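You operate a simulated robot arm through the tools that you are given. There is no shell and no other tool.

Carry out the task below with a simulated two-armed robot. There is one attempt and no reset: what you move stays moved.

JOB
Demagnetise the two blanks with filings on HIGH and lay them back.
Fine: knob back to LOW and switch off afterwards; leave the clean blank where it is.

Only the result counts: the job must be done as asked and must still hold three seconds after the hand-in. Knocking over, shifting, dropping, spilling or breaking anything else fails it.

ROBOT AND FRAMES
Two 7-joint arms with two-finger grippers on one trunk that stands fixed in place. Base frame: the origin is at the foot of the trunk, x ahead of it, y to its left, z up. Units: m, rad, N and s.
The left shoulder is at [0.078, 0.151, 0.988], the right one opposite. With the tool pointing down near the work surface each hand reaches from about 0.32 to 0.8 m from the base axis, measured 20 degrees to its own side. Payload 2.54 kg a hand.
The tool frame of a hand sits at the grasp point between the pads (the TCP): z along the fingers, y along the line on which they close. The tips reach 0.03 m beyond it. The gripper opens to 0.116 m. The gripper's body begins 0.095 m behind the TCP.
Orientation is that of the tool frame in the base frame, as a unit quaternion [x, y, z, w]. With the fingers straight down and closing along the base's y, the tool's x points along the base's -x, its y along +y and its z along -z.

CONTROLS
- The arms move only by the tool jog_arm. It takes "left_motion", "right_motion" or both (then of equal length, played together; a hand with none holds still); each is a list of rows, each a list of 7 numbers: the finger opening in m, from 0 to 0.116, then the shift along the tool's x, y, z in m, then the turn, a rotation vector about the tool's x, y, z in rad. In form: [[claw, dx, dy, dz, wx, wy, wz], ...]. A call has 1 to 20 rows; each row is the pose to reach, as a shift and turn from the pose commanded when the call began, along the tool's axes at that moment. Each row takes 0.2 s and may step no farther than 0.05 m and 0.15 rad from the row before; otherwise, or with a gripper value out of range, the whole call is refused. A pose out of reach is approached as far as the arm can. The call stops where the force on the tool passes 40 N (or 10 N more than at its start, if that is more) or the arm is blocked; 0.2 s more then pass. Each finger travels about 0.072 m/s and halts on what it meets, pressing with about 45 N; the grip force reading is that of the motor and also rises with nothing between the fingers. The clock runs only during rows and for 0.2 s after the last one: add rows that repeat a pose to give the fingers time. The reply holds the time, the measured pose of the TCP, the force on the tool along the base axes, the opening and the grip force, in the units named above and with some noise, with the torque about the TCP (base axes, N m) and any sound that the robot's microphone picked up.
- Cameras (640 x 400 px; columns grow to the right, rows downward): "scene" is now at [0.1536, 0.0365, 1.1502]; the picture's right is [0.41, -0.91, 0.00], its down [-0.14, -0.06, -0.99] and it looks along [0.90, 0.40, -0.15] (base axes); focal length 253 px, centre (320, 200). "left" rides on the left gripper at [0.069, 0.015, -0.122] in its tool frame; the picture's right is [-0.21, 0.98, 0.00], its down [-0.83, -0.18, -0.53] and it looks along [-0.52, -0.11, 0.85] (tool axes); focal length 251 px, centre (320, 200). "right" rides on the right gripper at [0.069, -0.015, -0.122] in its tool frame; the picture's right is [0.21, 0.98, 0.00], its down [-0.83, 0.18, -0.53] and it looks along [-0.52, 0.11, 0.85] (tool axes); focal length 251 px, centre (320, 200). There is no depth. A picture from a camera that has moved, and an enlarged one, comes with that camera's place and axes in the base frame and with its lens.
- capture(camera): a new picture of that camera. The clock stands still meanwhile.
- slide_trunk(by): slides the trunk up (or, below 0, down) by that many m; the arms and the scene camera ride with it, the base frame stays. It gives what a move gives, with no picture.
- pan_tilt(pan, tilt): turns the head with the scene camera to pan (to the left, within 1.396 rad either way) and tilt (down, from -0.506 to 1.204), counted from straight ahead of the robot. It gives what a move gives.
- inspect(camera, box): a new picture of the part [left, top, right, bottom] of that camera's present view, enlarged. The clock stands still meanwhile.
- sign_off(): hands the job in; it is judged then, once.

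Nothing tells you positions but the pictures and the camera data. Unless the task says otherwise, let go and move clear before handing in.

The tools are called after ">>>" by a JSON object that holds its "fn" and its "kwargs". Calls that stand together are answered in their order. jog_arm: Moves the arms, as the interface text tells. Its arguments: {"type":"object","properties":{"left_motion":{"type":"array","items":{"type":"array","items":{"type":"number"}}},"right_motion":{"type":"array","items":{"type":"array","items":{"type":"number"}}}},"required":[]} The other tools are called the same way: slide_trunk (by) slides the trunk up or down; pan_tilt (pan, tilt) turns the head that bears the scene camera; capture (camera) takes a picture; inspect (camera, box) takes an enlarged picture of a part of a camera's view; sign_off () hands the job in.

At the start:

```text
time: 0.0
left_tcp_pos: [0.4091, 0.4838, 1.0866]
left_ee_rot: [0.0, 1.0, 0.0, 0.001]
left_contact_force: [0.2, 1.2, 0.0]
left_moment: [0.0, 0.01, 0.0]
left_grip_width: 0.1162
left_finger_force: 0.0
right_tcp_pos: [0.4807, 0.0023, 1.144]
right_ee_rot: [0.0, 1.0, 0.0, 0.0]
right_contact_force: [-0.7, -1.1, -0.4]
right_moment: [-0.01, 0.03, 0.0]
right_grip_width: 0.1162
right_finger_force: 0.1
trunk travel left (down, up): [-0.225, 0.064]
head pan, tilt: [0.421, 0.154]
```

scene: 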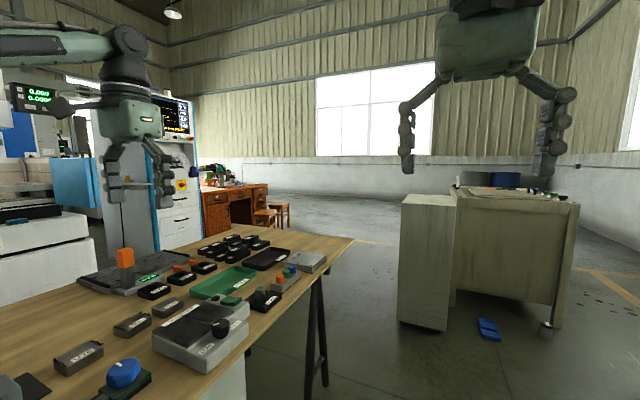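
right: 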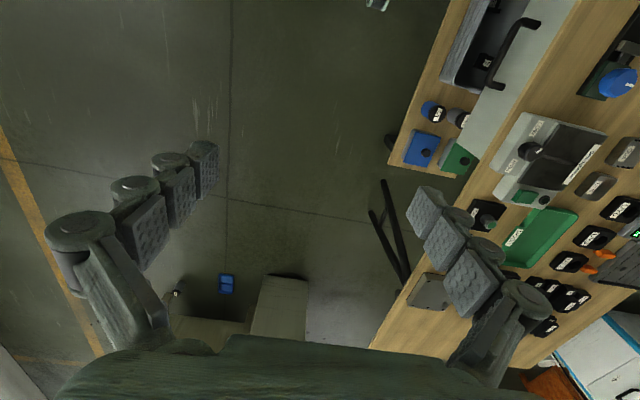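
left: 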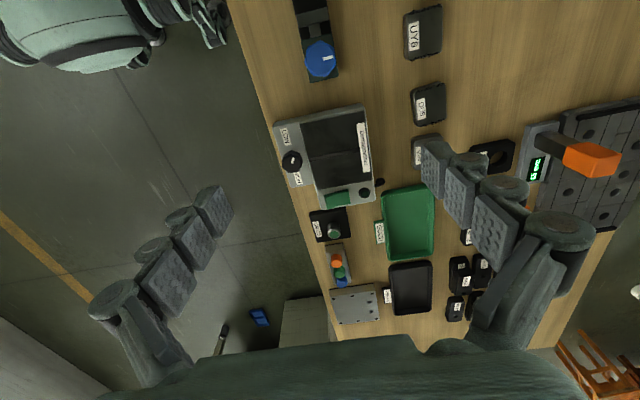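

I see a bench to the robot's left with a demagnetiser (grey box with a dark plate and a black knob), several trays and labelled blocks. First I turn the head toward the bench to look closer.

>>> {"fn": "pan_tilt", "kwargs": {"pan": 0.9, "tilt": 0.7}}

>>> {"fn": "inspect", "kwargs": {"camera": "left", "box": [230, 0, 550, 200]}}

>>> {"fn": "inspect", "kwargs": {"camera": "left", "box": [260, 160, 580, 360]}}

```text
time: 1.0
left_tcp_pos: [0.4094, 0.4841, 1.0856]
left_ee_rot: [0.0, 1.0, 0.0, 0.0]
left_contact_force: [0.6, 0.5, 0.9]
left_moment: [0.04, 0.0, 0.01]
left_grip_width: 0.116
left_finger_force: 0.0
right_tcp_pos: [0.4819, 0.0021, 1.1433]
right_ee_rot: [0.0, 1.0, 0.0, 0.0]
right_contact_force: [0.4, 0.9, -0.2]
right_moment: [0.02, 0.01, -0.02]
right_grip_width: 0.1161
right_finger_force: 0.2
trunk travel left (down, up): [-0.225, 0.064]
head pan, tilt: [0.901, 0.7]
```

```text
2.00 times, centred on (390, 100) of left
camera zoom: at [0.3403, 0.4986, 1.2076], right [0.21, 0.98, 0.0], down [0.83, -0.18, 0.53], along [0.52, -0.11, -0.85], focal length 503 px, centre (180, 400)
```

zoom: 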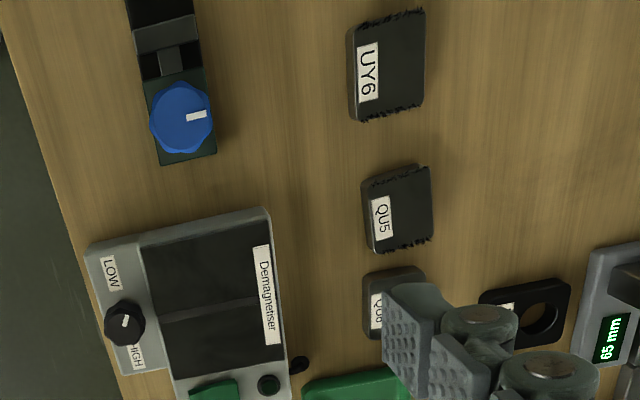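

```text
2.00 times, centred on (420, 260) of left
camera zoom: at [0.3403, 0.4986, 1.2076], right [0.21, 0.98, 0.0], down [0.83, -0.18, 0.53], along [0.52, -0.11, -0.85], focal length 503 px, centre (120, 80)
```

zoom: 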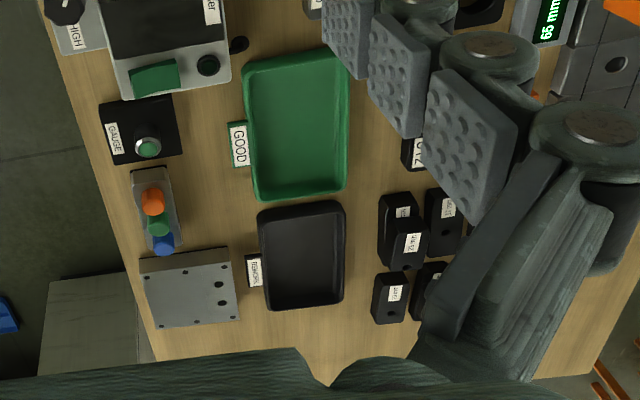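

The three blanks appear to be UY6, QU5 (with dark fringes of filings) and a third, seemingly clean one. I look at the scene view to confirm this.

>>> {"fn": "capture", "kwargs": {"camera": "scene"}}

```text
taken
camera scene: at [0.1217, 0.0651, 1.1005], right [0.78, -0.62, 0.0], down [-0.4, -0.5, -0.77], along [0.48, 0.6, -0.64], focal length 253 px, centre (320, 200)
```

scene: 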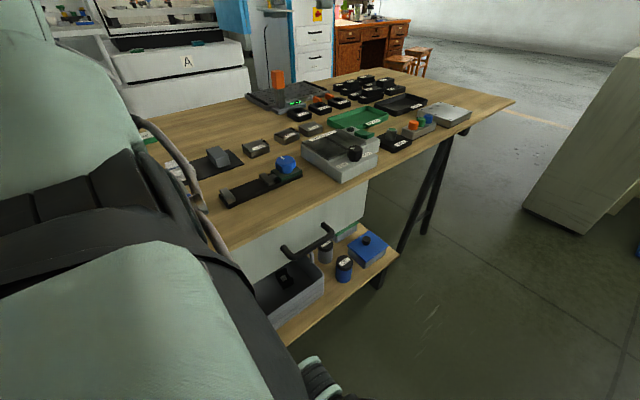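

>>> {"fn": "inspect", "kwargs": {"camera": "scene", "box": [240, 90, 400, 190]}}

>>> {"fn": "inspect", "kwargs": {"camera": "scene", "box": [290, 120, 390, 183]}}

>>> {"fn": "inspect", "kwargs": {"camera": "scene", "box": [180, 120, 300, 195]}}

>>> {"fn": "inspect", "kwargs": {"camera": "left", "box": [270, 100, 390, 215]}}

```text
4.00 times, centred on (320, 140) of scene
camera zoom: at [0.1217, 0.0651, 1.1005], right [0.78, -0.62, 0.0], down [-0.4, -0.5, -0.77], along [0.48, 0.6, -0.64], focal length 1013 px, centre (320, 440)
```

zoom: 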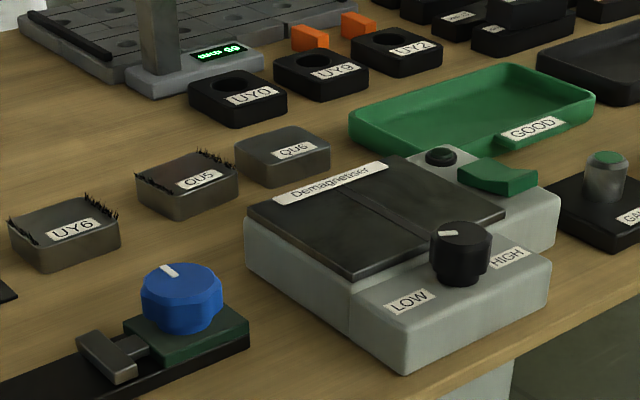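

```text
6.35 times, centred on (340, 152) of scene
camera zoom: at [0.1217, 0.0651, 1.1005], right [0.78, -0.62, 0.0], down [-0.4, -0.5, -0.77], along [0.48, 0.6, -0.64], focal length 1608 px, centre (193, 508)
```

zoom: 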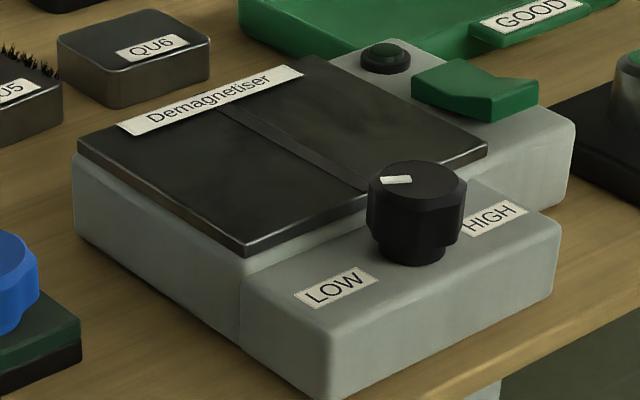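

```text
5.33 times, centred on (240, 158) of scene
camera zoom: at [0.1217, 0.0651, 1.1005], right [0.78, -0.62, 0.0], down [-0.4, -0.5, -0.77], along [0.48, 0.6, -0.64], focal length 1350 px, centre (747, 427)
```

zoom: 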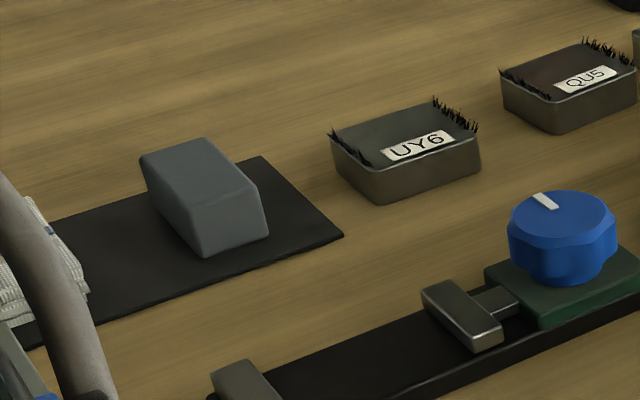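

```text
3.48 times, centred on (330, 158) of left
camera zoom: at [0.3403, 0.4986, 1.2076], right [0.21, 0.98, 0.0], down [0.83, -0.18, 0.53], along [0.52, -0.11, -0.85], focal length 875 px, centre (285, 348)
```

zoom: 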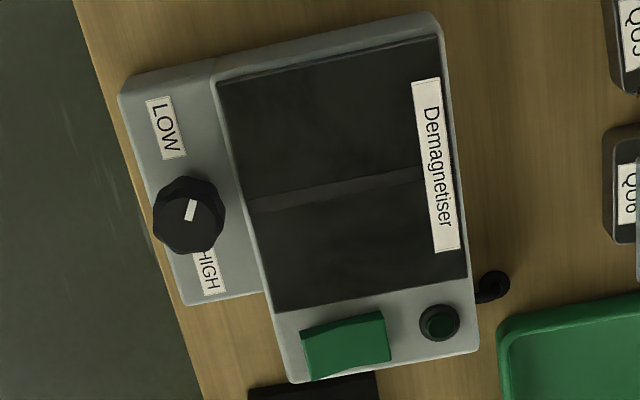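

The blanks with filings are UY6 (about [0.36, 0.645]) and QU5 (about [0.46, 0.65]); QU6 (about [0.54, 0.65]) is clean. The demagnetiser is at about x 0.44–0.61, y 0.40–0.55, with its knob near [0.50, 0.417]. I move the left hand closer for a better look.

>>> {"fn": "jog_arm", "kwargs": {"left_motion": [[0.116, -0.008, -0.004, 0.033, 0, 0, 0], [0.116, -0.016, -0.008, 0.066, 0, 0, 0], [0.116, -0.024, -0.012, 0.1, 0, 0, 0], [0.116, -0.032, -0.018, 0.133, 0, 0, 0], [0.116, -0.04, -0.024, 0.15, 0, 0, 0], [0.116, -0.04, -0.024, 0.15, 0, 0, 0]]}}

>>> {"fn": "capture", "kwargs": {"camera": "left"}}

>>> {"fn": "inspect", "kwargs": {"camera": "left", "box": [220, 50, 430, 250]}}

```text
time: 2.4
left_tcp_pos: [0.451, 0.462, 0.9343]
left_ee_rot: [0.0, 1.0, 0.0, 0.001]
left_contact_force: [-1.2, 0.1, -0.9]
left_moment: [-0.02, -0.03, 0.01]
left_grip_width: 0.116
left_finger_force: 0.1
right_tcp_pos: [0.481, 0.0016, 1.1433]
right_ee_rot: [0.0, 1.0, 0.0, 0.0]
right_contact_force: [0.2, 0.6, 0.4]
right_moment: [-0.02, 0.03, 0.03]
right_grip_width: 0.1158
right_finger_force: 0.0
trunk travel left (down, up): [-0.225, 0.064]
head pan, tilt: [0.901, 0.7]
```

```text
taken
camera left: at [0.3812, 0.4755, 1.0558], right [0.21, 0.98, 0.0], down [0.83, -0.18, 0.53], along [0.52, -0.11, -0.85], focal length 251 px, centre (320, 200)
```

left: 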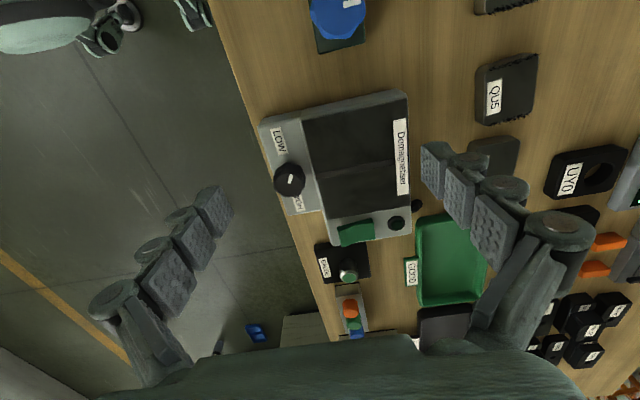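

```text
2.00 times, centred on (325, 150) of left
camera zoom: at [0.3812, 0.4755, 1.0558], right [0.21, 0.98, 0.0], down [0.83, -0.18, 0.53], along [0.52, -0.11, -0.85], focal length 503 px, centre (310, 300)
```

zoom: 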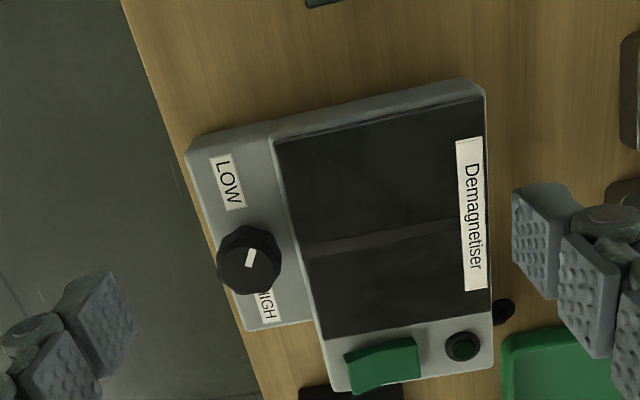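

The demagnetiser plate sits at about z 0.79. I want the exact table height, so I move over a bare patch at [0.40, 0.575] with closed fingers and look again before touching down.

>>> {"fn": "jog_arm", "kwargs": {"left_motion": [[0.09, 0.015, 0.03, 0.0, 0, 0, 0], [0.06, 0.03, 0.06, 0.0, 0, 0, 0], [0.03, 0.045, 0.09, 0.015, 0, 0, 0], [0.0, 0.051, 0.113, 0.04, 0, 0, 0], [0.0, 0.051, 0.113, 0.075, 0, 0, 0], [0.0, 0.051, 0.113, 0.084, 0, 0, 0], [0.0, 0.051, 0.113, 0.084, 0, 0, 0]]}}

>>> {"fn": "capture", "kwargs": {"camera": "left"}}

>>> {"fn": "inspect", "kwargs": {"camera": "scene", "box": [200, 80, 400, 205]}}

```text
time: 4.0
left_tcp_pos: [0.3989, 0.5725, 0.8509]
left_ee_rot: [0.0, 1.0, -0.001, 0.001]
left_contact_force: [-1.5, 0.0, -0.2]
left_moment: [0.01, -0.03, 0.0]
left_grip_width: 0.0
left_finger_force: 28.5
right_tcp_pos: [0.4815, 0.0026, 1.1439]
right_ee_rot: [0.0, 1.0, 0.0, 0.0]
right_contact_force: [-0.2, 1.0, 0.6]
right_moment: [-0.01, 0.01, 0.0]
right_grip_width: 0.116
right_finger_force: 0.1
trunk travel left (down, up): [-0.225, 0.064]
head pan, tilt: [0.901, 0.7]
```

```text
taken
camera left: at [0.3288, 0.5866, 0.9731], right [0.21, 0.98, 0.0], down [0.83, -0.18, 0.53], along [0.52, -0.11, -0.85], focal length 251 px, centre (320, 200)
```

left: 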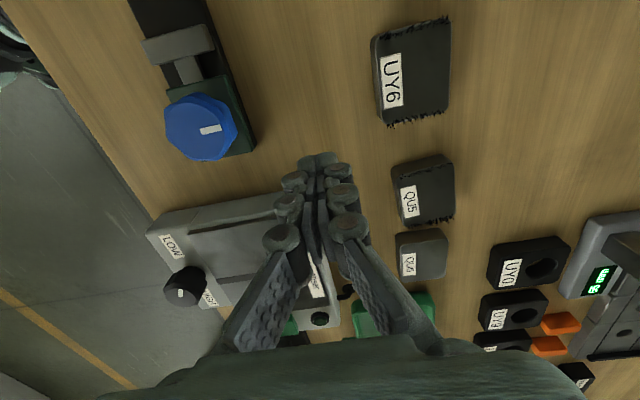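

```text
3.20 times, centred on (300, 142) of scene
camera zoom: at [0.1217, 0.0652, 1.1004], right [0.78, -0.62, 0.0], down [-0.4, -0.5, -0.76], along [0.48, 0.6, -0.64], focal length 810 px, centre (384, 384)
```

zoom: 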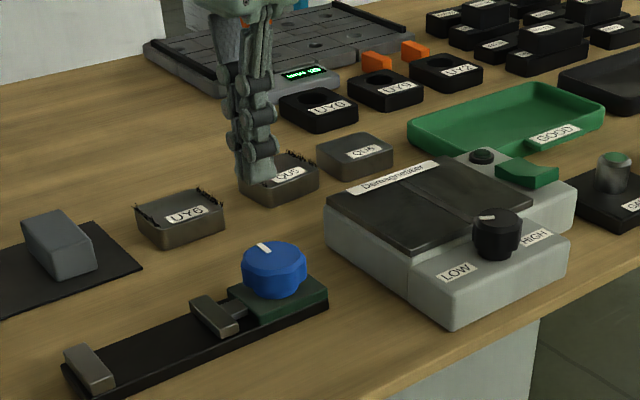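

UY6 appears at about [0.358, 0.643], its top near z 0.785. Now I lower the closed fingers slowly onto the bare wood to find the table height.

>>> {"fn": "jog_arm", "kwargs": {"left_motion": [[0, 0, 0, 0.01, 0, 0, 0], [0, 0, 0, 0.02, 0, 0, 0], [0, 0, 0, 0.03, 0, 0, 0], [0, 0, 0, 0.036, 0, 0, 0], [0, 0, 0, 0.042, 0, 0, 0], [0, 0, 0, 0.048, 0, 0, 0], [0, 0, 0, 0.052, 0, 0, 0], [0, 0, 0, 0.056, 0, 0, 0], [0, 0, 0, 0.06, 0, 0, 0], [0, 0, 0, 0.064, 0, 0, 0], [0, 0, 0, 0.068, 0, 0, 0], [0, 0, 0, 0.072, 0, 0, 0]]}}

```text
time: 6.6
left_tcp_pos: [0.3994, 0.5727, 0.7872]
left_ee_rot: [-0.001, 1.0, 0.004, 0.004]
left_contact_force: [-1.6, 5.7, 37.1]
left_moment: [0.11, 0.35, -0.27]
left_grip_width: 0.0002
left_finger_force: 28.3
right_tcp_pos: [0.4805, 0.0003, 1.1449]
right_ee_rot: [0.0, 1.0, 0.001, 0.001]
right_contact_force: [0.2, -0.3, -0.9]
right_moment: [0.0, -0.03, -0.01]
right_grip_width: 0.1161
right_finger_force: 0.0
trunk travel left (down, up): [-0.225, 0.064]
head pan, tilt: [0.901, 0.7]
```

The table lies at z about 0.757. I lift and place the left camera almost straight above the knob to read its pointer.

>>> {"fn": "jog_arm", "kwargs": {"left_motion": [[0, 0, 0, -0.045, 0, 0, 0], [0.03, 0, 0, -0.091, 0, 0, 0], [0.06, -0.028, -0.028, -0.091, 0, 0, 0], [0.09, -0.056, -0.056, -0.091, 0, 0, 0], [0.116, -0.084, -0.085, -0.091, 0, 0, 0], [0.116, -0.112, -0.113, -0.091, 0, 0, 0], [0.116, -0.14, -0.141, -0.091, 0, 0, 0], [0.116, -0.169, -0.17, -0.091, 0, 0, 0], [0.116, -0.169, -0.17, -0.091, 0, 0, 0], [0.116, -0.169, -0.17, -0.091, 0, 0, 0]]}}

>>> {"fn": "capture", "kwargs": {"camera": "left"}}

>>> {"fn": "inspect", "kwargs": {"camera": "left", "box": [240, 0, 440, 125]}}

```text
time: 8.8
left_tcp_pos: [0.5709, 0.4048, 0.8734]
left_ee_rot: [-0.001, 1.0, 0.0, 0.0]
left_contact_force: [-1.0, -0.4, 0.3]
left_moment: [0.01, 0.01, 0.01]
left_grip_width: 0.1156
left_finger_force: 0.0
right_tcp_pos: [0.4807, 0.0012, 1.1427]
right_ee_rot: [0.001, 1.0, 0.0, 0.0]
right_contact_force: [-0.3, -0.3, 0.7]
right_moment: [-0.02, -0.01, 0.02]
right_grip_width: 0.1161
right_finger_force: 0.0
trunk travel left (down, up): [-0.225, 0.064]
head pan, tilt: [0.901, 0.7]
```

```text
taken
camera left: at [0.5012, 0.4185, 0.9949], right [0.21, 0.98, 0.0], down [0.83, -0.18, 0.53], along [0.52, -0.11, -0.85], focal length 251 px, centre (320, 200)
```

left: 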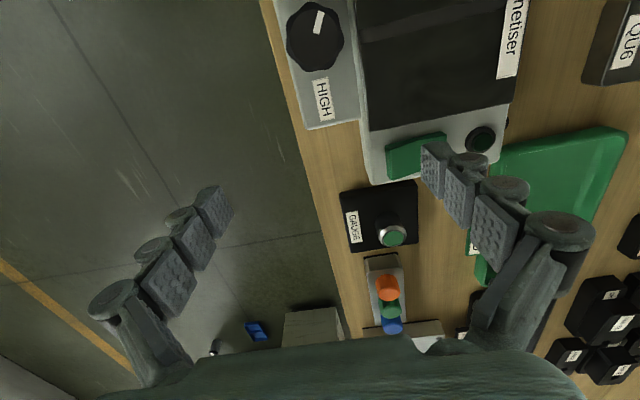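

```text
3.20 times, centred on (340, 62) of left
camera zoom: at [0.5012, 0.4185, 0.9949], right [0.21, 0.98, 0.0], down [0.83, -0.18, 0.53], along [0.52, -0.11, -0.85], focal length 805 px, centre (256, 640)
```

zoom: 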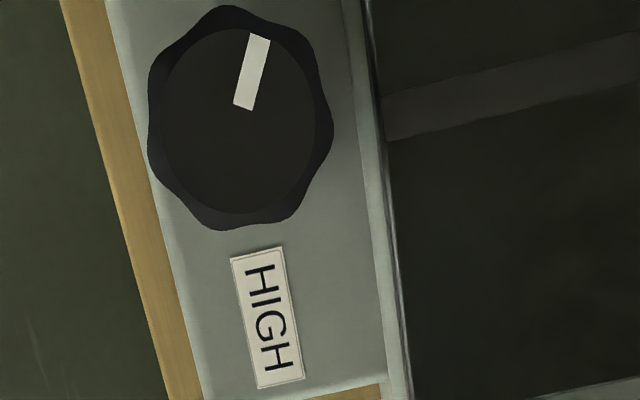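

The pointer points toward –x and about 30° to +y, i.e. at LOW; HIGH is then a clockwise turn of roughly 120°. The knob centre is about [0.498, 0.416], top at z 0.824. I move above it, turning the hand 60° back so the later turn is symmetric.

>>> {"fn": "jog_arm", "kwargs": {"left_motion": [[0.1, 0.01, 0.001, 0, 0, 0, -0.13], [0.085, 0.02, 0.003, 0, 0, 0, -0.26], [0.07, 0.03, 0.004, 0, 0, 0, -0.39], [0.06, 0.04, 0.006, 0, 0, 0, -0.52], [0.06, 0.05, 0.007, 0, 0, 0, -0.65], [0.06, 0.06, 0.009, 0, 0, 0, -0.78], [0.06, 0.07, 0.011, 0, 0, 0, -0.91], [0.06, 0.073, 0.011, 0, 0, 0, -1.047], [0.06, 0.073, 0.011, 0, 0, 0, -1.047], [0.06, 0.073, 0.011, 0, 0, 0, -1.047]]}}

>>> {"fn": "capture", "kwargs": {"camera": "left"}}

>>> {"fn": "inspect", "kwargs": {"camera": "scene", "box": [290, 80, 410, 185]}}

```text
time: 11.0
left_tcp_pos: [0.4954, 0.4143, 0.8706]
left_ee_rot: [-0.501, 0.866, 0.0, 0.0]
left_contact_force: [0.0, 0.1, -0.3]
left_moment: [0.01, -0.03, -0.08]
left_grip_width: 0.0598
left_finger_force: 0.0
right_tcp_pos: [0.4804, 0.0018, 1.1437]
right_ee_rot: [0.0, 1.0, 0.0, 0.0]
right_contact_force: [-0.2, -1.1, 0.4]
right_moment: [0.0, 0.01, 0.02]
right_grip_width: 0.116
right_finger_force: 0.0
trunk travel left (down, up): [-0.225, 0.064]
head pan, tilt: [0.901, 0.7]
```

```text
taken
camera left: at [0.4475, 0.3609, 0.9927], right [-0.74, 0.67, 0.0], down [0.57, 0.63, 0.53], along [0.36, 0.39, -0.85], focal length 251 px, centre (320, 200)
```

left: 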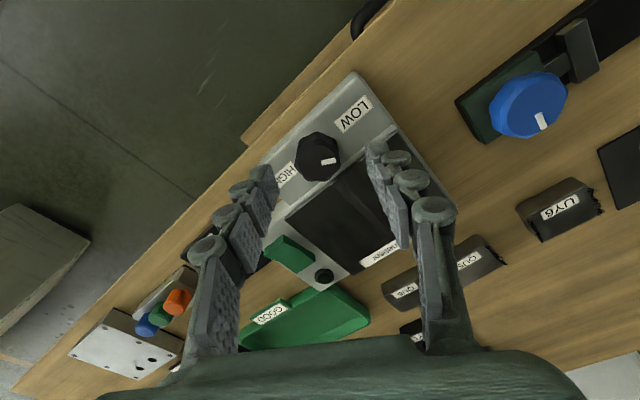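

```text
3.81 times, centred on (350, 132) of scene
camera zoom: at [0.1217, 0.0652, 1.1005], right [0.78, -0.62, 0.0], down [-0.4, -0.5, -0.76], along [0.48, 0.6, -0.64], focal length 965 px, centre (206, 457)
```

zoom: 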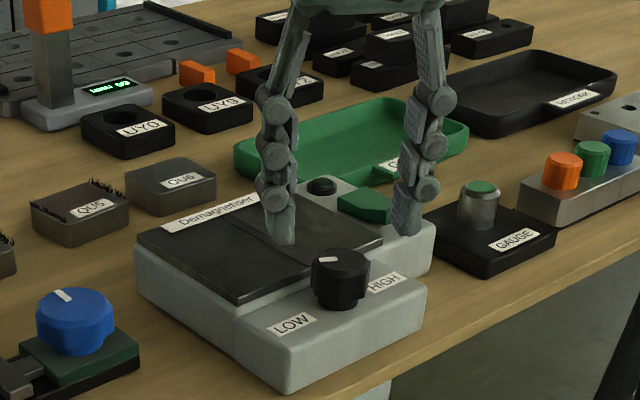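

The hand is above the knob. I zoom in to refine the knob's centre before lowering.

>>> {"fn": "inspect", "kwargs": {"camera": "left", "box": [240, 90, 400, 190]}}

>>> {"fn": "inspect", "kwargs": {"camera": "scene", "box": [330, 120, 400, 165]}}

```text
4.00 times, centred on (320, 140) of left
camera zoom: at [0.4475, 0.3609, 0.9927], right [-0.74, 0.67, 0.0], down [0.57, 0.63, 0.53], along [0.36, 0.39, -0.85], focal length 1006 px, centre (320, 440)
```

zoom: 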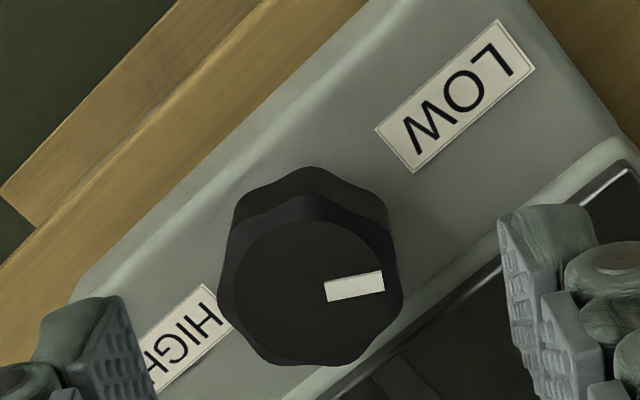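

```text
8.89 times, centred on (365, 142) of scene
camera zoom: at [0.1217, 0.0652, 1.1005], right [0.78, -0.62, 0.0], down [-0.4, -0.5, -0.76], along [0.48, 0.6, -0.64], focal length 2251 px, centre (-80, 711)
```

zoom: 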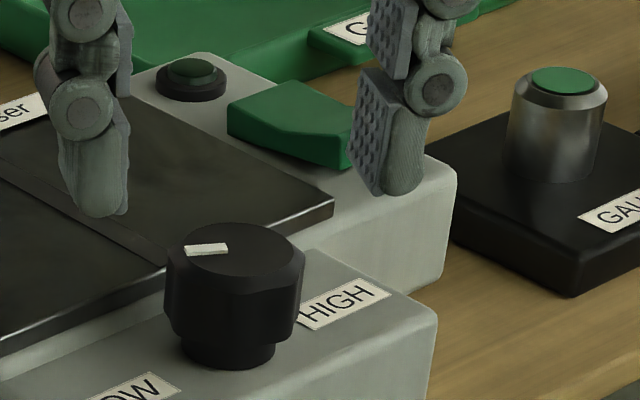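

The knob centre refines to [0.4975, 0.4155]. I lower until the tips are just above plate level around the knob and close on it.

>>> {"fn": "jog_arm", "kwargs": {"left_motion": [[0.06, -0.002, -0.001, 0.012, 0, 0, 0], [0.06, -0.002, -0.001, 0.024, 0, 0, 0], [0.06, -0.002, -0.001, 0.034, 0, 0, 0], [0.06, -0.002, -0.001, 0.039, 0, 0, 0], [0.05, -0.002, -0.001, 0.039, 0, 0, 0], [0.04, -0.002, -0.001, 0.039, 0, 0, 0], [0.03, -0.002, -0.001, 0.039, 0, 0, 0], [0.02, -0.002, -0.001, 0.039, 0, 0, 0], [0.02, -0.002, -0.001, 0.039, 0, 0, 0]]}}

>>> {"fn": "inspect", "kwargs": {"camera": "scene", "box": [310, 90, 420, 165]}}

>>> {"fn": "capture", "kwargs": {"camera": "left"}}

```text
time: 13.0
left_tcp_pos: [0.4985, 0.4139, 0.8286]
left_ee_rot: [-0.499, 0.867, 0.0, -0.002]
left_contact_force: [8.4, -11.3, -16.8]
left_moment: [0.14, -0.67, -0.07]
left_grip_width: 0.0327
left_finger_force: 45.2
right_tcp_pos: [0.4831, 0.0014, 1.1425]
right_ee_rot: [0.0, 1.0, 0.0, 0.0]
right_contact_force: [-0.7, 0.6, 0.0]
right_moment: [-0.01, 0.01, -0.02]
right_grip_width: 0.1162
right_finger_force: 0.1
trunk travel left (down, up): [-0.225, 0.064]
head pan, tilt: [0.901, 0.7]
```

```text
5.33 times, centred on (365, 128) of scene
camera zoom: at [0.1232, 0.0653, 1.1], right [0.78, -0.62, 0.0], down [-0.4, -0.5, -0.76], along [0.47, 0.6, -0.65], focal length 1350 px, centre (80, 587)
```

zoom: 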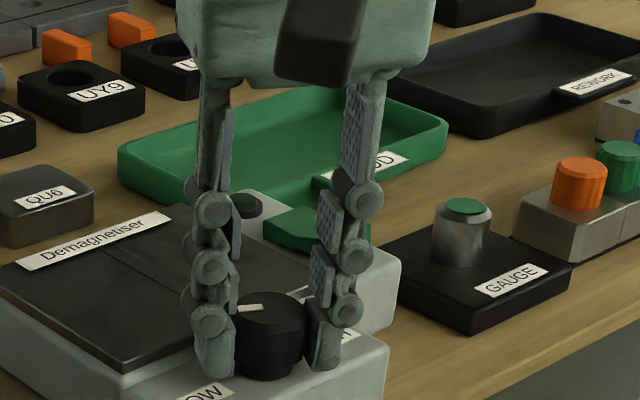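

```text
taken
camera left: at [0.4505, 0.3608, 0.9506], right [-0.74, 0.68, 0.0], down [0.57, 0.62, 0.53], along [0.36, 0.39, -0.85], focal length 251 px, centre (320, 200)
```

left: 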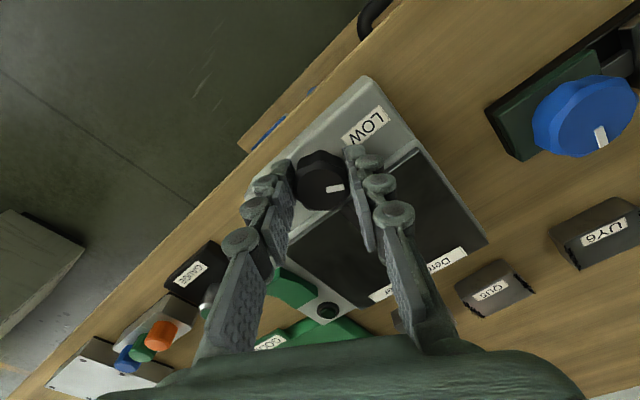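

The knob is held (width 33 mm). I turn it clockwise in stages, watching the torque.

>>> {"fn": "jog_arm", "kwargs": {"left_motion": [[0.02, 0, 0, 0, 0, 0, 0.12], [0.02, 0, 0, 0, 0, 0, 0.24], [0.02, 0, 0, 0, 0, 0, 0.36], [0.02, 0, 0, 0, 0, 0, 0.48], [0.02, 0, 0, 0, 0, 0, 0.6], [0.02, 0, 0, 0, 0, 0, 0.72], [0.02, 0, 0, 0, 0, 0, 0.84], [0.02, 0, 0, 0, 0, 0, 0.96], [0.02, 0, 0, 0, 0, 0, 1.047]]}}

>>> {"fn": "capture", "kwargs": {"camera": "left"}}

>>> {"fn": "inspect", "kwargs": {"camera": "scene", "box": [310, 90, 420, 165]}}

```text
time: 14.1
left_tcp_pos: [0.4959, 0.4132, 0.8284]
left_ee_rot: [-0.268, 0.963, -0.001, -0.005]
left_contact_force: [0.2, -1.2, -5.1]
left_moment: [0.09, -0.54, 0.38]
left_grip_width: 0.0326
left_finger_force: 44.9
right_tcp_pos: [0.4821, 0.0026, 1.144]
right_ee_rot: [0.0, 1.0, 0.0, 0.0]
right_contact_force: [0.0, -0.2, -0.9]
right_moment: [0.0, -0.04, 0.01]
right_grip_width: 0.1162
right_finger_force: 0.1
trunk travel left (down, up): [-0.225, 0.064]
head pan, tilt: [0.901, 0.7]
stopped in row 5 (left hand): the force on the tool passed its limit at 42 N (the readings are from after the stop); the commanded pose is now the measured one
```

```text
taken
camera left: at [0.4294, 0.3906, 0.952], right [-0.32, 0.95, 0.0], down [0.81, 0.27, 0.52], along [0.5, 0.17, -0.85], focal length 251 px, centre (320, 200)
```

left: 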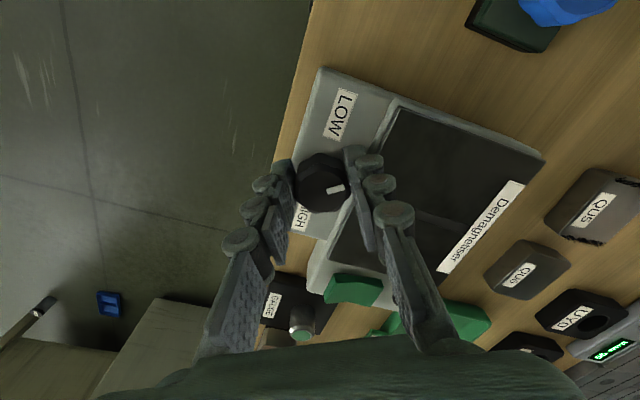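

```text
5.33 times, centred on (365, 128) of scene
camera zoom: at [0.1218, 0.0654, 1.1009], right [0.78, -0.62, 0.0], down [-0.4, -0.51, -0.76], along [0.47, 0.6, -0.64], focal length 1350 px, centre (80, 587)
```

zoom: 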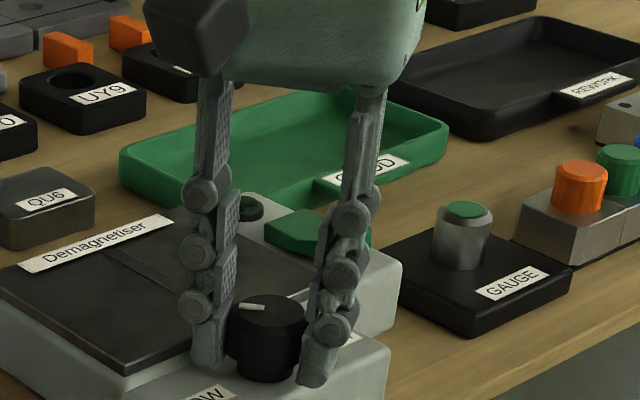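

The knob turned about 29° with the hand, then a side force stopped the move; the commanded pose has relaxed. I continue more slowly.

>>> {"fn": "jog_arm", "kwargs": {"left_motion": [[0.02, 0, 0, 0, 0, 0, 0.05], [0.02, 0, 0, 0, 0, 0, 0.1], [0.02, 0, 0, 0, 0, 0, 0.15], [0.02, 0, 0, 0, 0, 0, 0.2], [0.02, 0, 0, 0, 0, 0, 0.25]]}}

```text
time: 15.2
left_tcp_pos: [0.4907, 0.4128, 0.8279]
left_ee_rot: [-0.16, 0.987, 0.0, -0.009]
left_contact_force: [-13.2, -3.1, 2.1]
left_moment: [-0.06, -1.08, 0.64]
left_grip_width: 0.0325
left_finger_force: 44.9
right_tcp_pos: [0.4803, 0.0012, 1.1448]
right_ee_rot: [0.0, 1.0, 0.0, 0.001]
right_contact_force: [0.6, 0.5, 0.6]
right_moment: [-0.01, 0.02, -0.01]
right_grip_width: 0.116
right_finger_force: 0.1
trunk travel left (down, up): [-0.225, 0.064]
head pan, tilt: [0.901, 0.7]
stopped in row 5 (left hand): the force on the tool passed its limit at 42 N (the readings are from after the stop); the commanded pose is now the measured one
```

A side force is pushing the hand toward –x. I check how the knob sits in the fingers.

>>> {"fn": "inspect", "kwargs": {"camera": "left", "box": [240, 120, 400, 220]}}

>>> {"fn": "inspect", "kwargs": {"camera": "scene", "box": [330, 120, 400, 165]}}

```text
4.00 times, centred on (320, 170) of left
camera zoom: at [0.4231, 0.4052, 0.9527], right [-0.11, 0.99, 0.0], down [0.85, 0.09, 0.52], along [0.51, 0.05, -0.86], focal length 1006 px, centre (320, 320)
```

zoom: 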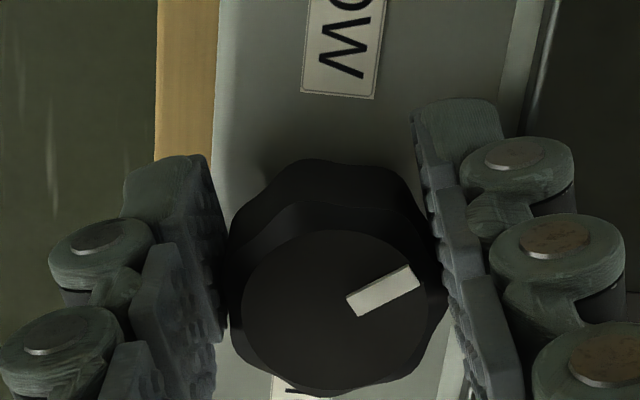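

```text
8.89 times, centred on (365, 142) of scene
camera zoom: at [0.1205, 0.0648, 1.1009], right [0.78, -0.62, 0.0], down [-0.4, -0.5, -0.77], along [0.48, 0.6, -0.64], focal length 2251 px, centre (-80, 711)
```

zoom: 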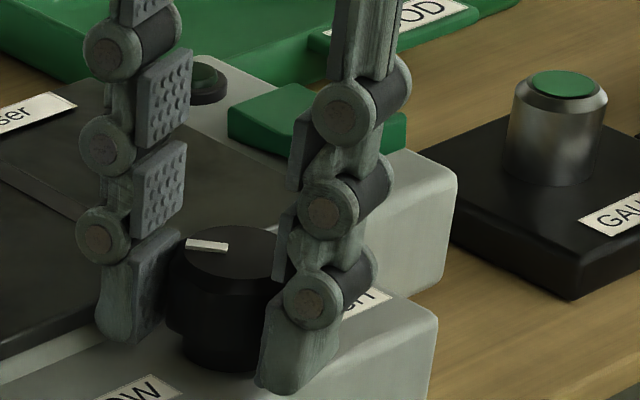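

The knob only turned about 20° while the hand slipped, most likely because the +y finger rubs the plate housing. I release slightly, lift, and will regrip with the fingers lined up along x.

>>> {"fn": "jog_arm", "kwargs": {"left_motion": [[0.038, 0, 0, 0, 0, 0, 0], [0.04, 0, 0, -0.005, 0, 0, 0], [0.04, 0, 0, -0.03, 0, 0, 0], [0.05, 0, 0, -0.06, 0, 0, 0], [0.06, 0, 0, -0.06, 0, 0, 0]]}}

>>> {"fn": "inspect", "kwargs": {"camera": "left", "box": [240, 90, 400, 190]}}

>>> {"fn": "inspect", "kwargs": {"camera": "scene", "box": [330, 120, 400, 165]}}

```text
time: 15.9
left_tcp_pos: [0.4912, 0.41, 0.8298]
left_ee_rot: [-0.157, 0.987, 0.003, -0.019]
left_contact_force: [1.0, -1.2, -12.2]
left_moment: [-0.14, -0.95, -0.12]
left_grip_width: 0.0386
left_finger_force: 0.0
right_tcp_pos: [0.4835, 0.0018, 1.1423]
right_ee_rot: [0.0, 1.0, 0.0, 0.0]
right_contact_force: [-0.4, -0.2, 0.8]
right_moment: [0.03, 0.04, 0.0]
right_grip_width: 0.1159
right_finger_force: 0.0
trunk travel left (down, up): [-0.225, 0.064]
head pan, tilt: [0.901, 0.7]
stopped in row 3 (left hand): the force on the tool passed its limit at 56 N (the readings are from after the stop); the commanded pose is now the measured one
```

```text
4.00 times, centred on (320, 140) of left
camera zoom: at [0.4262, 0.4032, 0.954], right [-0.1, 0.99, 0.0], down [0.86, 0.09, 0.5], along [0.5, 0.05, -0.87], focal length 1006 px, centre (320, 440)
```

zoom: 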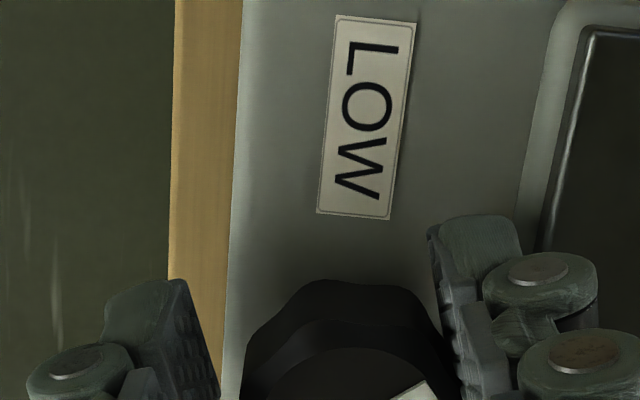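

```text
8.89 times, centred on (365, 142) of scene
camera zoom: at [0.1226, 0.0654, 1.1002], right [0.78, -0.62, 0.0], down [-0.4, -0.51, -0.76], along [0.47, 0.6, -0.64], focal length 2251 px, centre (-80, 711)
```

zoom: 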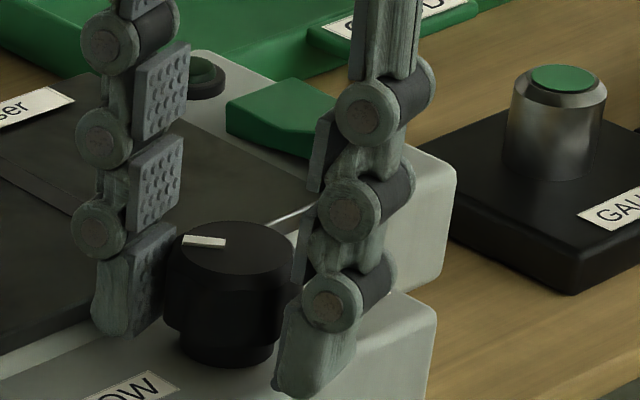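

Lifting was stopped by a force that seems to act about 8 cm toward –x of the grasp point, where the wrist camera sits. I look at the hand from the scene camera to find what is touching.

>>> {"fn": "capture", "kwargs": {"camera": "scene"}}

>>> {"fn": "pan_tilt", "kwargs": {"pan": 0.85, "tilt": 0.35}}

>>> {"fn": "capture", "kwargs": {"camera": "scene"}}

>>> {"fn": "capture", "kwargs": {"camera": "right"}}

```text
taken
camera scene: at [0.1226, 0.0654, 1.1002], right [0.78, -0.62, 0.0], down [-0.4, -0.51, -0.76], along [0.47, 0.6, -0.64], focal length 253 px, centre (320, 200)
```

scene: 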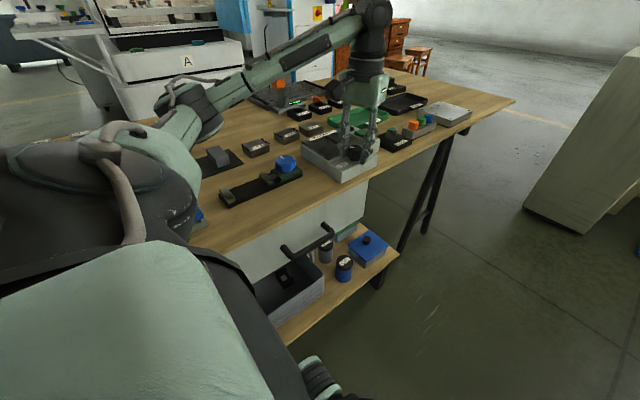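

```text
time: 16.7
left_tcp_pos: [0.4926, 0.4124, 0.8294]
left_ee_rot: [-0.156, 0.987, 0.001, -0.022]
left_contact_force: [-5.1, -5.9, -20.9]
left_moment: [-0.55, -0.32, 0.09]
left_grip_width: 0.0372
left_finger_force: 0.1
right_tcp_pos: [0.4831, 0.0027, 1.1416]
right_ee_rot: [0.0, 1.0, -0.001, -0.001]
right_contact_force: [0.9, -1.0, -0.6]
right_moment: [0.02, -0.02, -0.01]
right_grip_width: 0.116
right_finger_force: 0.0
trunk travel left (down, up): [-0.225, 0.064]
head pan, tilt: [0.85, 0.351]
```

```text
taken
camera scene: at [0.1313, 0.0694, 1.1314], right [0.75, -0.66, 0.0], down [-0.23, -0.26, -0.94], along [0.62, 0.7, -0.35], focal length 253 px, centre (320, 200)
```

scene: 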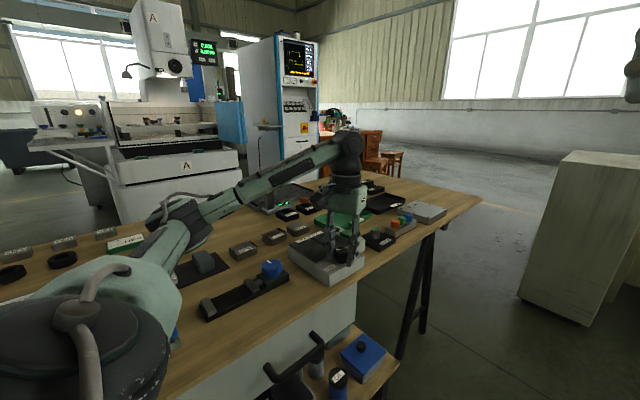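

```text
taken
camera right: at [0.4146, -0.0125, 1.2638], right [-0.21, 0.98, 0.0], down [0.83, 0.18, 0.53], along [0.52, 0.11, -0.85], focal length 251 px, centre (320, 200)
```

right: 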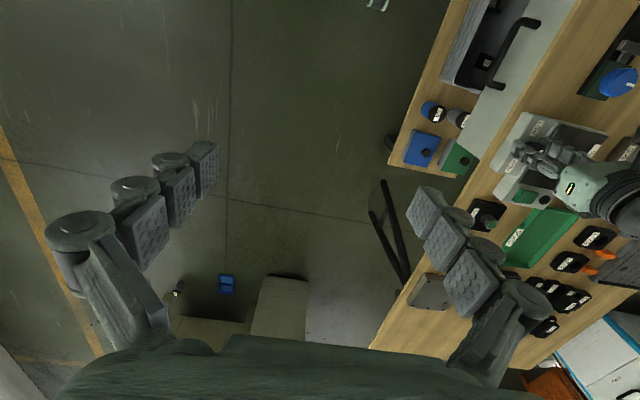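

The hand is held down at the +y finger: opening wedged it between the knob and the plate housing. I close the fingers a little to free that finger and then lift straight up in small steps.

>>> {"fn": "jog_arm", "kwargs": {"left_motion": [[0.034, 0, 0, 0, 0, 0, 0], [0.034, 0, 0, 0, 0, 0, 0], [0.034, 0, 0, -0.003, 0, 0, 0], [0.034, 0, 0, -0.006, 0, 0, 0]]}}

```text
time: 17.6
left_tcp_pos: [0.4891, 0.4126, 0.8297]
left_ee_rot: [-0.157, 0.987, 0.003, -0.025]
left_contact_force: [1.2, 1.8, -10.9]
left_moment: [-0.23, -0.1, -0.03]
left_grip_width: 0.0353
left_finger_force: 0.7
right_tcp_pos: [0.4819, 0.0026, 1.1426]
right_ee_rot: [-0.001, 1.0, 0.0, -0.001]
right_contact_force: [-0.2, -0.1, 0.1]
right_moment: [0.01, 0.02, 0.0]
right_grip_width: 0.1159
right_finger_force: 0.0
trunk travel left (down, up): [-0.225, 0.064]
head pan, tilt: [0.85, 0.351]
stopped in row 4 (left hand): the force on the tool passed its limit at 42 N (the readings are from after the stop); the commanded pose is now the measured one
```

Still held down. I zoom in to see which finger is caught and on what.

>>> {"fn": "capture", "kwargs": {"camera": "left"}}

>>> {"fn": "inspect", "kwargs": {"camera": "left", "box": [260, 140, 400, 230]}}

>>> {"fn": "inspect", "kwargs": {"camera": "scene", "box": [310, 225, 380, 290]}}

>>> {"fn": "inspect", "kwargs": {"camera": "right", "box": [490, 110, 600, 220]}}

```text
taken
camera left: at [0.4258, 0.4041, 0.9556], right [-0.1, 0.99, 0.0], down [0.87, 0.09, 0.49], along [0.49, 0.05, -0.87], focal length 251 px, centre (320, 200)
```

left: 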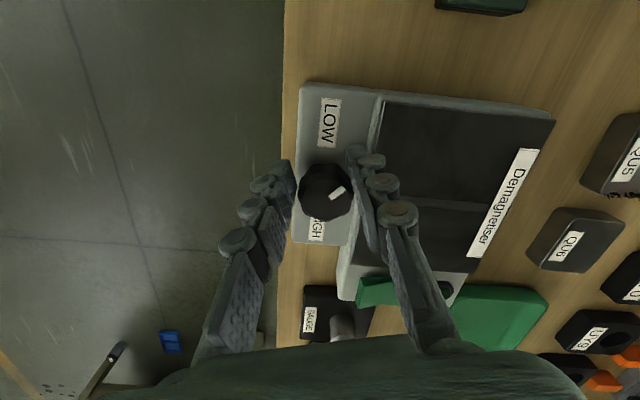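

```text
4.44 times, centred on (330, 185) of left
camera zoom: at [0.4258, 0.4041, 0.9556], right [-0.1, 0.99, 0.0], down [0.87, 0.09, 0.49], along [0.49, 0.05, -0.87], focal length 1118 px, centre (276, 267)
```

zoom: 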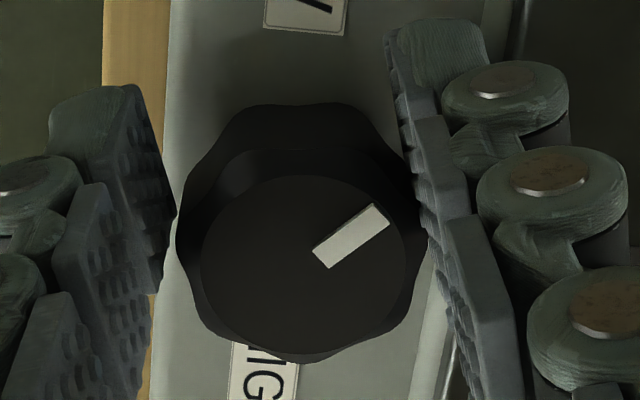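

```text
6.15 times, centred on (345, 258) of scene
camera zoom: at [0.1314, 0.0693, 1.132], right [0.75, -0.66, 0.0], down [-0.23, -0.26, -0.94], along [0.62, 0.71, -0.34], focal length 1558 px, centre (166, -154)
```

zoom: 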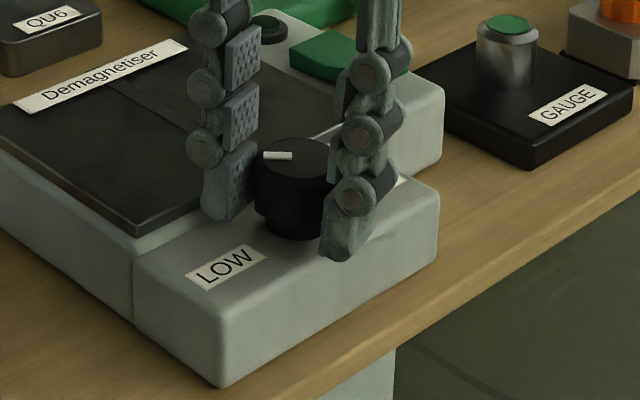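

```text
3.64 times, centred on (545, 165) of right
camera zoom: at [0.4148, -0.0128, 1.2642], right [-0.21, 0.98, 0.0], down [0.83, 0.18, 0.53], along [0.52, 0.11, -0.85], focal length 914 px, centre (-498, 327)
```

zoom: 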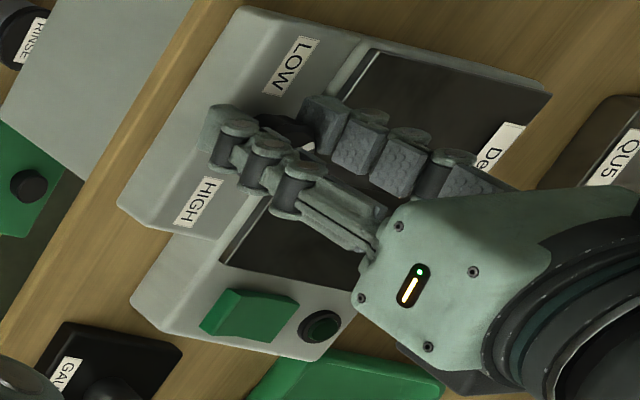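

The +y finger (10 mm thick) got rotated into the narrow slot between the knob and the plate housing. I rotate the hand back counter-clockwise, out of the slot, before lifting.

>>> {"fn": "jog_arm", "kwargs": {"left_motion": [[0.034, 0, 0, 0, 0, 0, -0.05], [0.034, 0, 0, 0, 0, 0, -0.1], [0.034, 0, 0, 0, 0, 0, -0.15], [0.034, 0, 0, 0, 0, 0, -0.2], [0.034, 0, 0, 0, 0, 0, -0.25], [0.034, 0, 0, 0, 0, 0, -0.3]]}}

```text
time: 19.0
left_tcp_pos: [0.4904, 0.4111, 0.8319]
left_ee_rot: [-0.303, 0.953, 0.004, -0.022]
left_contact_force: [0.7, -4.8, 0.4]
left_moment: [-0.13, -0.02, -0.12]
left_grip_width: 0.0371
left_finger_force: 2.5
right_tcp_pos: [0.4819, 0.0025, 1.1421]
right_ee_rot: [0.0, 1.0, 0.0, 0.0]
right_contact_force: [0.7, 0.0, -0.5]
right_moment: [0.01, -0.03, 0.0]
right_grip_width: 0.116
right_finger_force: 0.1
trunk travel left (down, up): [-0.225, 0.064]
head pan, tilt: [0.85, 0.351]
```

That freed it: forces are now small. I continue back to about –60° and then lift.

>>> {"fn": "jog_arm", "kwargs": {"left_motion": [[0.036, 0, 0, 0, 0, 0, -0.08], [0.036, 0, 0, 0, 0, 0, -0.16], [0.036, 0, 0, 0, 0, 0, -0.24], [0.036, 0, 0, 0, 0, 0, -0.32], [0.036, 0, 0, 0, 0, 0, -0.4], [0.038, 0, 0, 0, 0, 0, -0.43], [0.04, 0, 0, -0.004, 0, 0, -0.43], [0.042, 0, 0, -0.008, 0, 0, -0.43], [0.044, 0, 0, -0.014, 0, 0, -0.43]]}}

```text
time: 21.0
left_tcp_pos: [0.4909, 0.4104, 0.847]
left_ee_rot: [-0.499, 0.866, 0.01, -0.02]
left_contact_force: [3.4, -0.8, 0.4]
left_moment: [-0.04, -0.05, 0.02]
left_grip_width: 0.046
left_finger_force: 1.4
right_tcp_pos: [0.4809, 0.0022, 1.1439]
right_ee_rot: [0.0, 1.0, 0.001, 0.0]
right_contact_force: [-0.7, -0.6, -0.5]
right_moment: [0.01, 0.01, -0.01]
right_grip_width: 0.1161
right_finger_force: 0.0
trunk travel left (down, up): [-0.225, 0.064]
head pan, tilt: [0.85, 0.351]
```

Free. I raise the hand, straighten its tilt, and check the knob and that the demagnetiser hasn't moved.

>>> {"fn": "jog_arm", "kwargs": {"left_motion": [[0.06, 0, 0, -0.02, 0.0187, -0.0123, 0], [0.06, 0, 0, -0.04, 0.0373, -0.0246, 0], [0.06, 0, 0, -0.05, 0.0373, -0.0246, 0]]}}

>>> {"fn": "capture", "kwargs": {"camera": "left"}}

>>> {"fn": "inspect", "kwargs": {"camera": "left", "box": [240, 90, 400, 190]}}

>>> {"fn": "inspect", "kwargs": {"camera": "scene", "box": [290, 215, 400, 290]}}

```text
time: 21.8
left_tcp_pos: [0.4914, 0.4093, 0.8974]
left_ee_rot: [-0.5, 0.866, -0.001, -0.001]
left_contact_force: [0.4, 0.3, 0.0]
left_moment: [0.0, 0.02, -0.02]
left_grip_width: 0.06
left_finger_force: 0.1
right_tcp_pos: [0.4821, 0.0017, 1.1435]
right_ee_rot: [0.001, 1.0, 0.0, 0.001]
right_contact_force: [-0.1, 0.4, 0.1]
right_moment: [-0.05, -0.01, -0.01]
right_grip_width: 0.1159
right_finger_force: 0.2
trunk travel left (down, up): [-0.225, 0.064]
head pan, tilt: [0.85, 0.351]
```

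```text
taken
camera left: at [0.4442, 0.3572, 1.0196], right [-0.74, 0.68, 0.0], down [0.57, 0.62, 0.53], along [0.36, 0.39, -0.85], focal length 251 px, centre (320, 200)
```

left: 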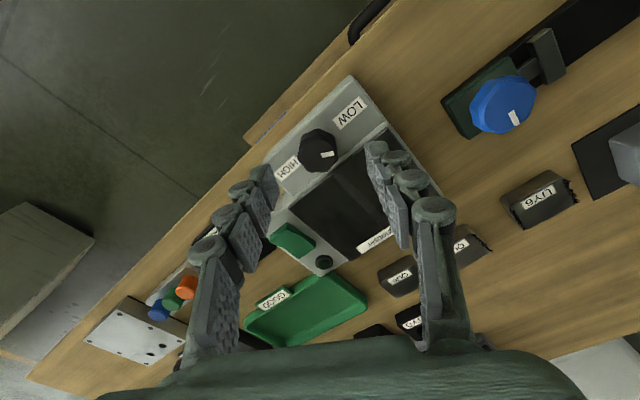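

```text
4.00 times, centred on (320, 140) of left
camera zoom: at [0.4442, 0.3572, 1.0196], right [-0.74, 0.68, 0.0], down [0.57, 0.62, 0.53], along [0.36, 0.39, -0.85], focal length 1006 px, centre (320, 440)
```

zoom: 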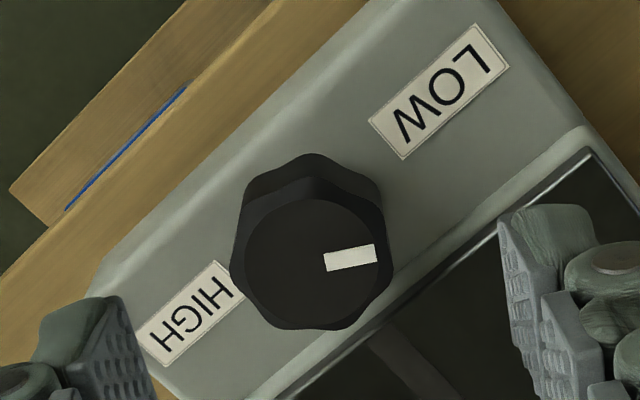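

```text
5.33 times, centred on (345, 252) of scene
camera zoom: at [0.1303, 0.0685, 1.1318], right [0.75, -0.66, 0.0], down [-0.23, -0.26, -0.94], along [0.62, 0.71, -0.34], focal length 1350 px, centre (187, -80)
```

zoom: 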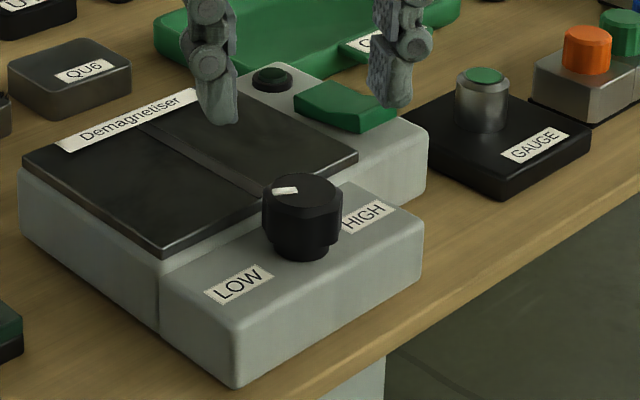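

The knob is back at LOW and the demagnetiser hasn't moved. I now swing the hand so the fingers lie along x (yaw about –120°) and centre it over the knob at [0.498, 0.4155].

>>> {"fn": "jog_arm", "kwargs": {"left_motion": [[0.06, -0.001, 0, 0, 0, 0, -0.135], [0.06, -0.002, -0.0005, 0, 0, 0, -0.27], [0.06, -0.003, -0.001, 0, 0, 0, -0.405], [0.06, -0.004, -0.0015, 0, 0, 0, -0.54], [0.06, -0.006, -0.002, 0, 0, 0, -0.675], [0.06, -0.0087, -0.0025, 0, 0, 0, -0.81], [0.06, -0.0087, -0.0025, 0, 0, 0, -0.945], [0.06, -0.0087, -0.0025, 0, 0, 0, -1.0], [0.06, -0.0087, -0.0025, 0, 0, 0, -1.0]]}}

>>> {"fn": "capture", "kwargs": {"camera": "left"}}

>>> {"fn": "inspect", "kwargs": {"camera": "left", "box": [240, 90, 400, 190]}}

```text
time: 23.8
left_tcp_pos: [0.4989, 0.418, 0.8963]
left_ee_rot: [0.854, -0.52, 0.0, 0.001]
left_contact_force: [-0.8, -0.2, -0.1]
left_moment: [-0.01, 0.03, 0.0]
left_grip_width: 0.06
left_finger_force: 0.1
right_tcp_pos: [0.4812, 0.002, 1.1442]
right_ee_rot: [0.0, 1.0, 0.0, 0.001]
right_contact_force: [-0.2, -0.5, 0.0]
right_moment: [0.02, 0.02, -0.06]
right_grip_width: 0.1159
right_finger_force: 0.0
trunk travel left (down, up): [-0.225, 0.064]
head pan, tilt: [0.85, 0.351]
```

```text
taken
camera left: at [0.5169, 0.3481, 1.0187], right [-0.97, -0.26, 0.0], down [-0.22, 0.82, 0.53], along [-0.14, 0.51, -0.85], focal length 251 px, centre (320, 200)
```

left: 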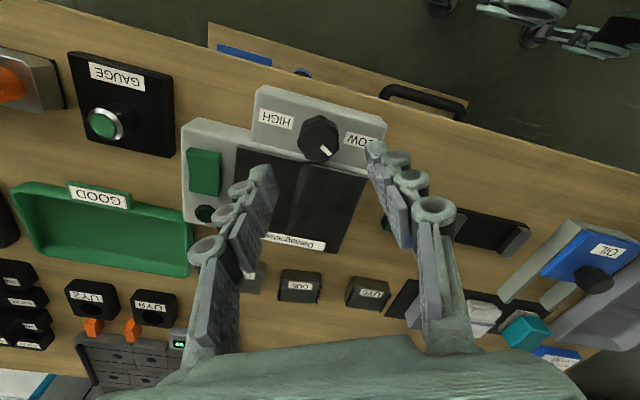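

```text
4.00 times, centred on (320, 140) of left
camera zoom: at [0.5169, 0.3481, 1.0187], right [-0.97, -0.26, 0.0], down [-0.22, 0.82, 0.53], along [-0.14, 0.51, -0.85], focal length 1006 px, centre (320, 440)
```

zoom: 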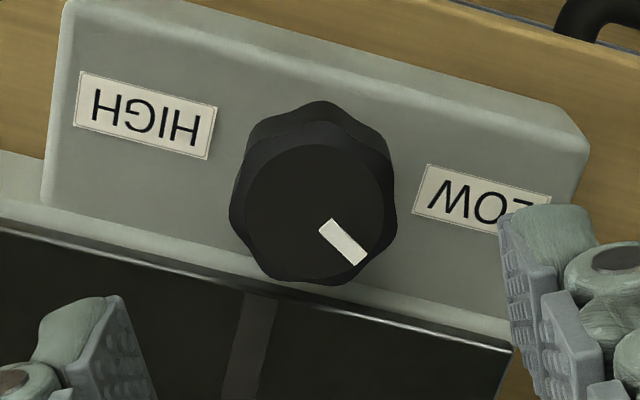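

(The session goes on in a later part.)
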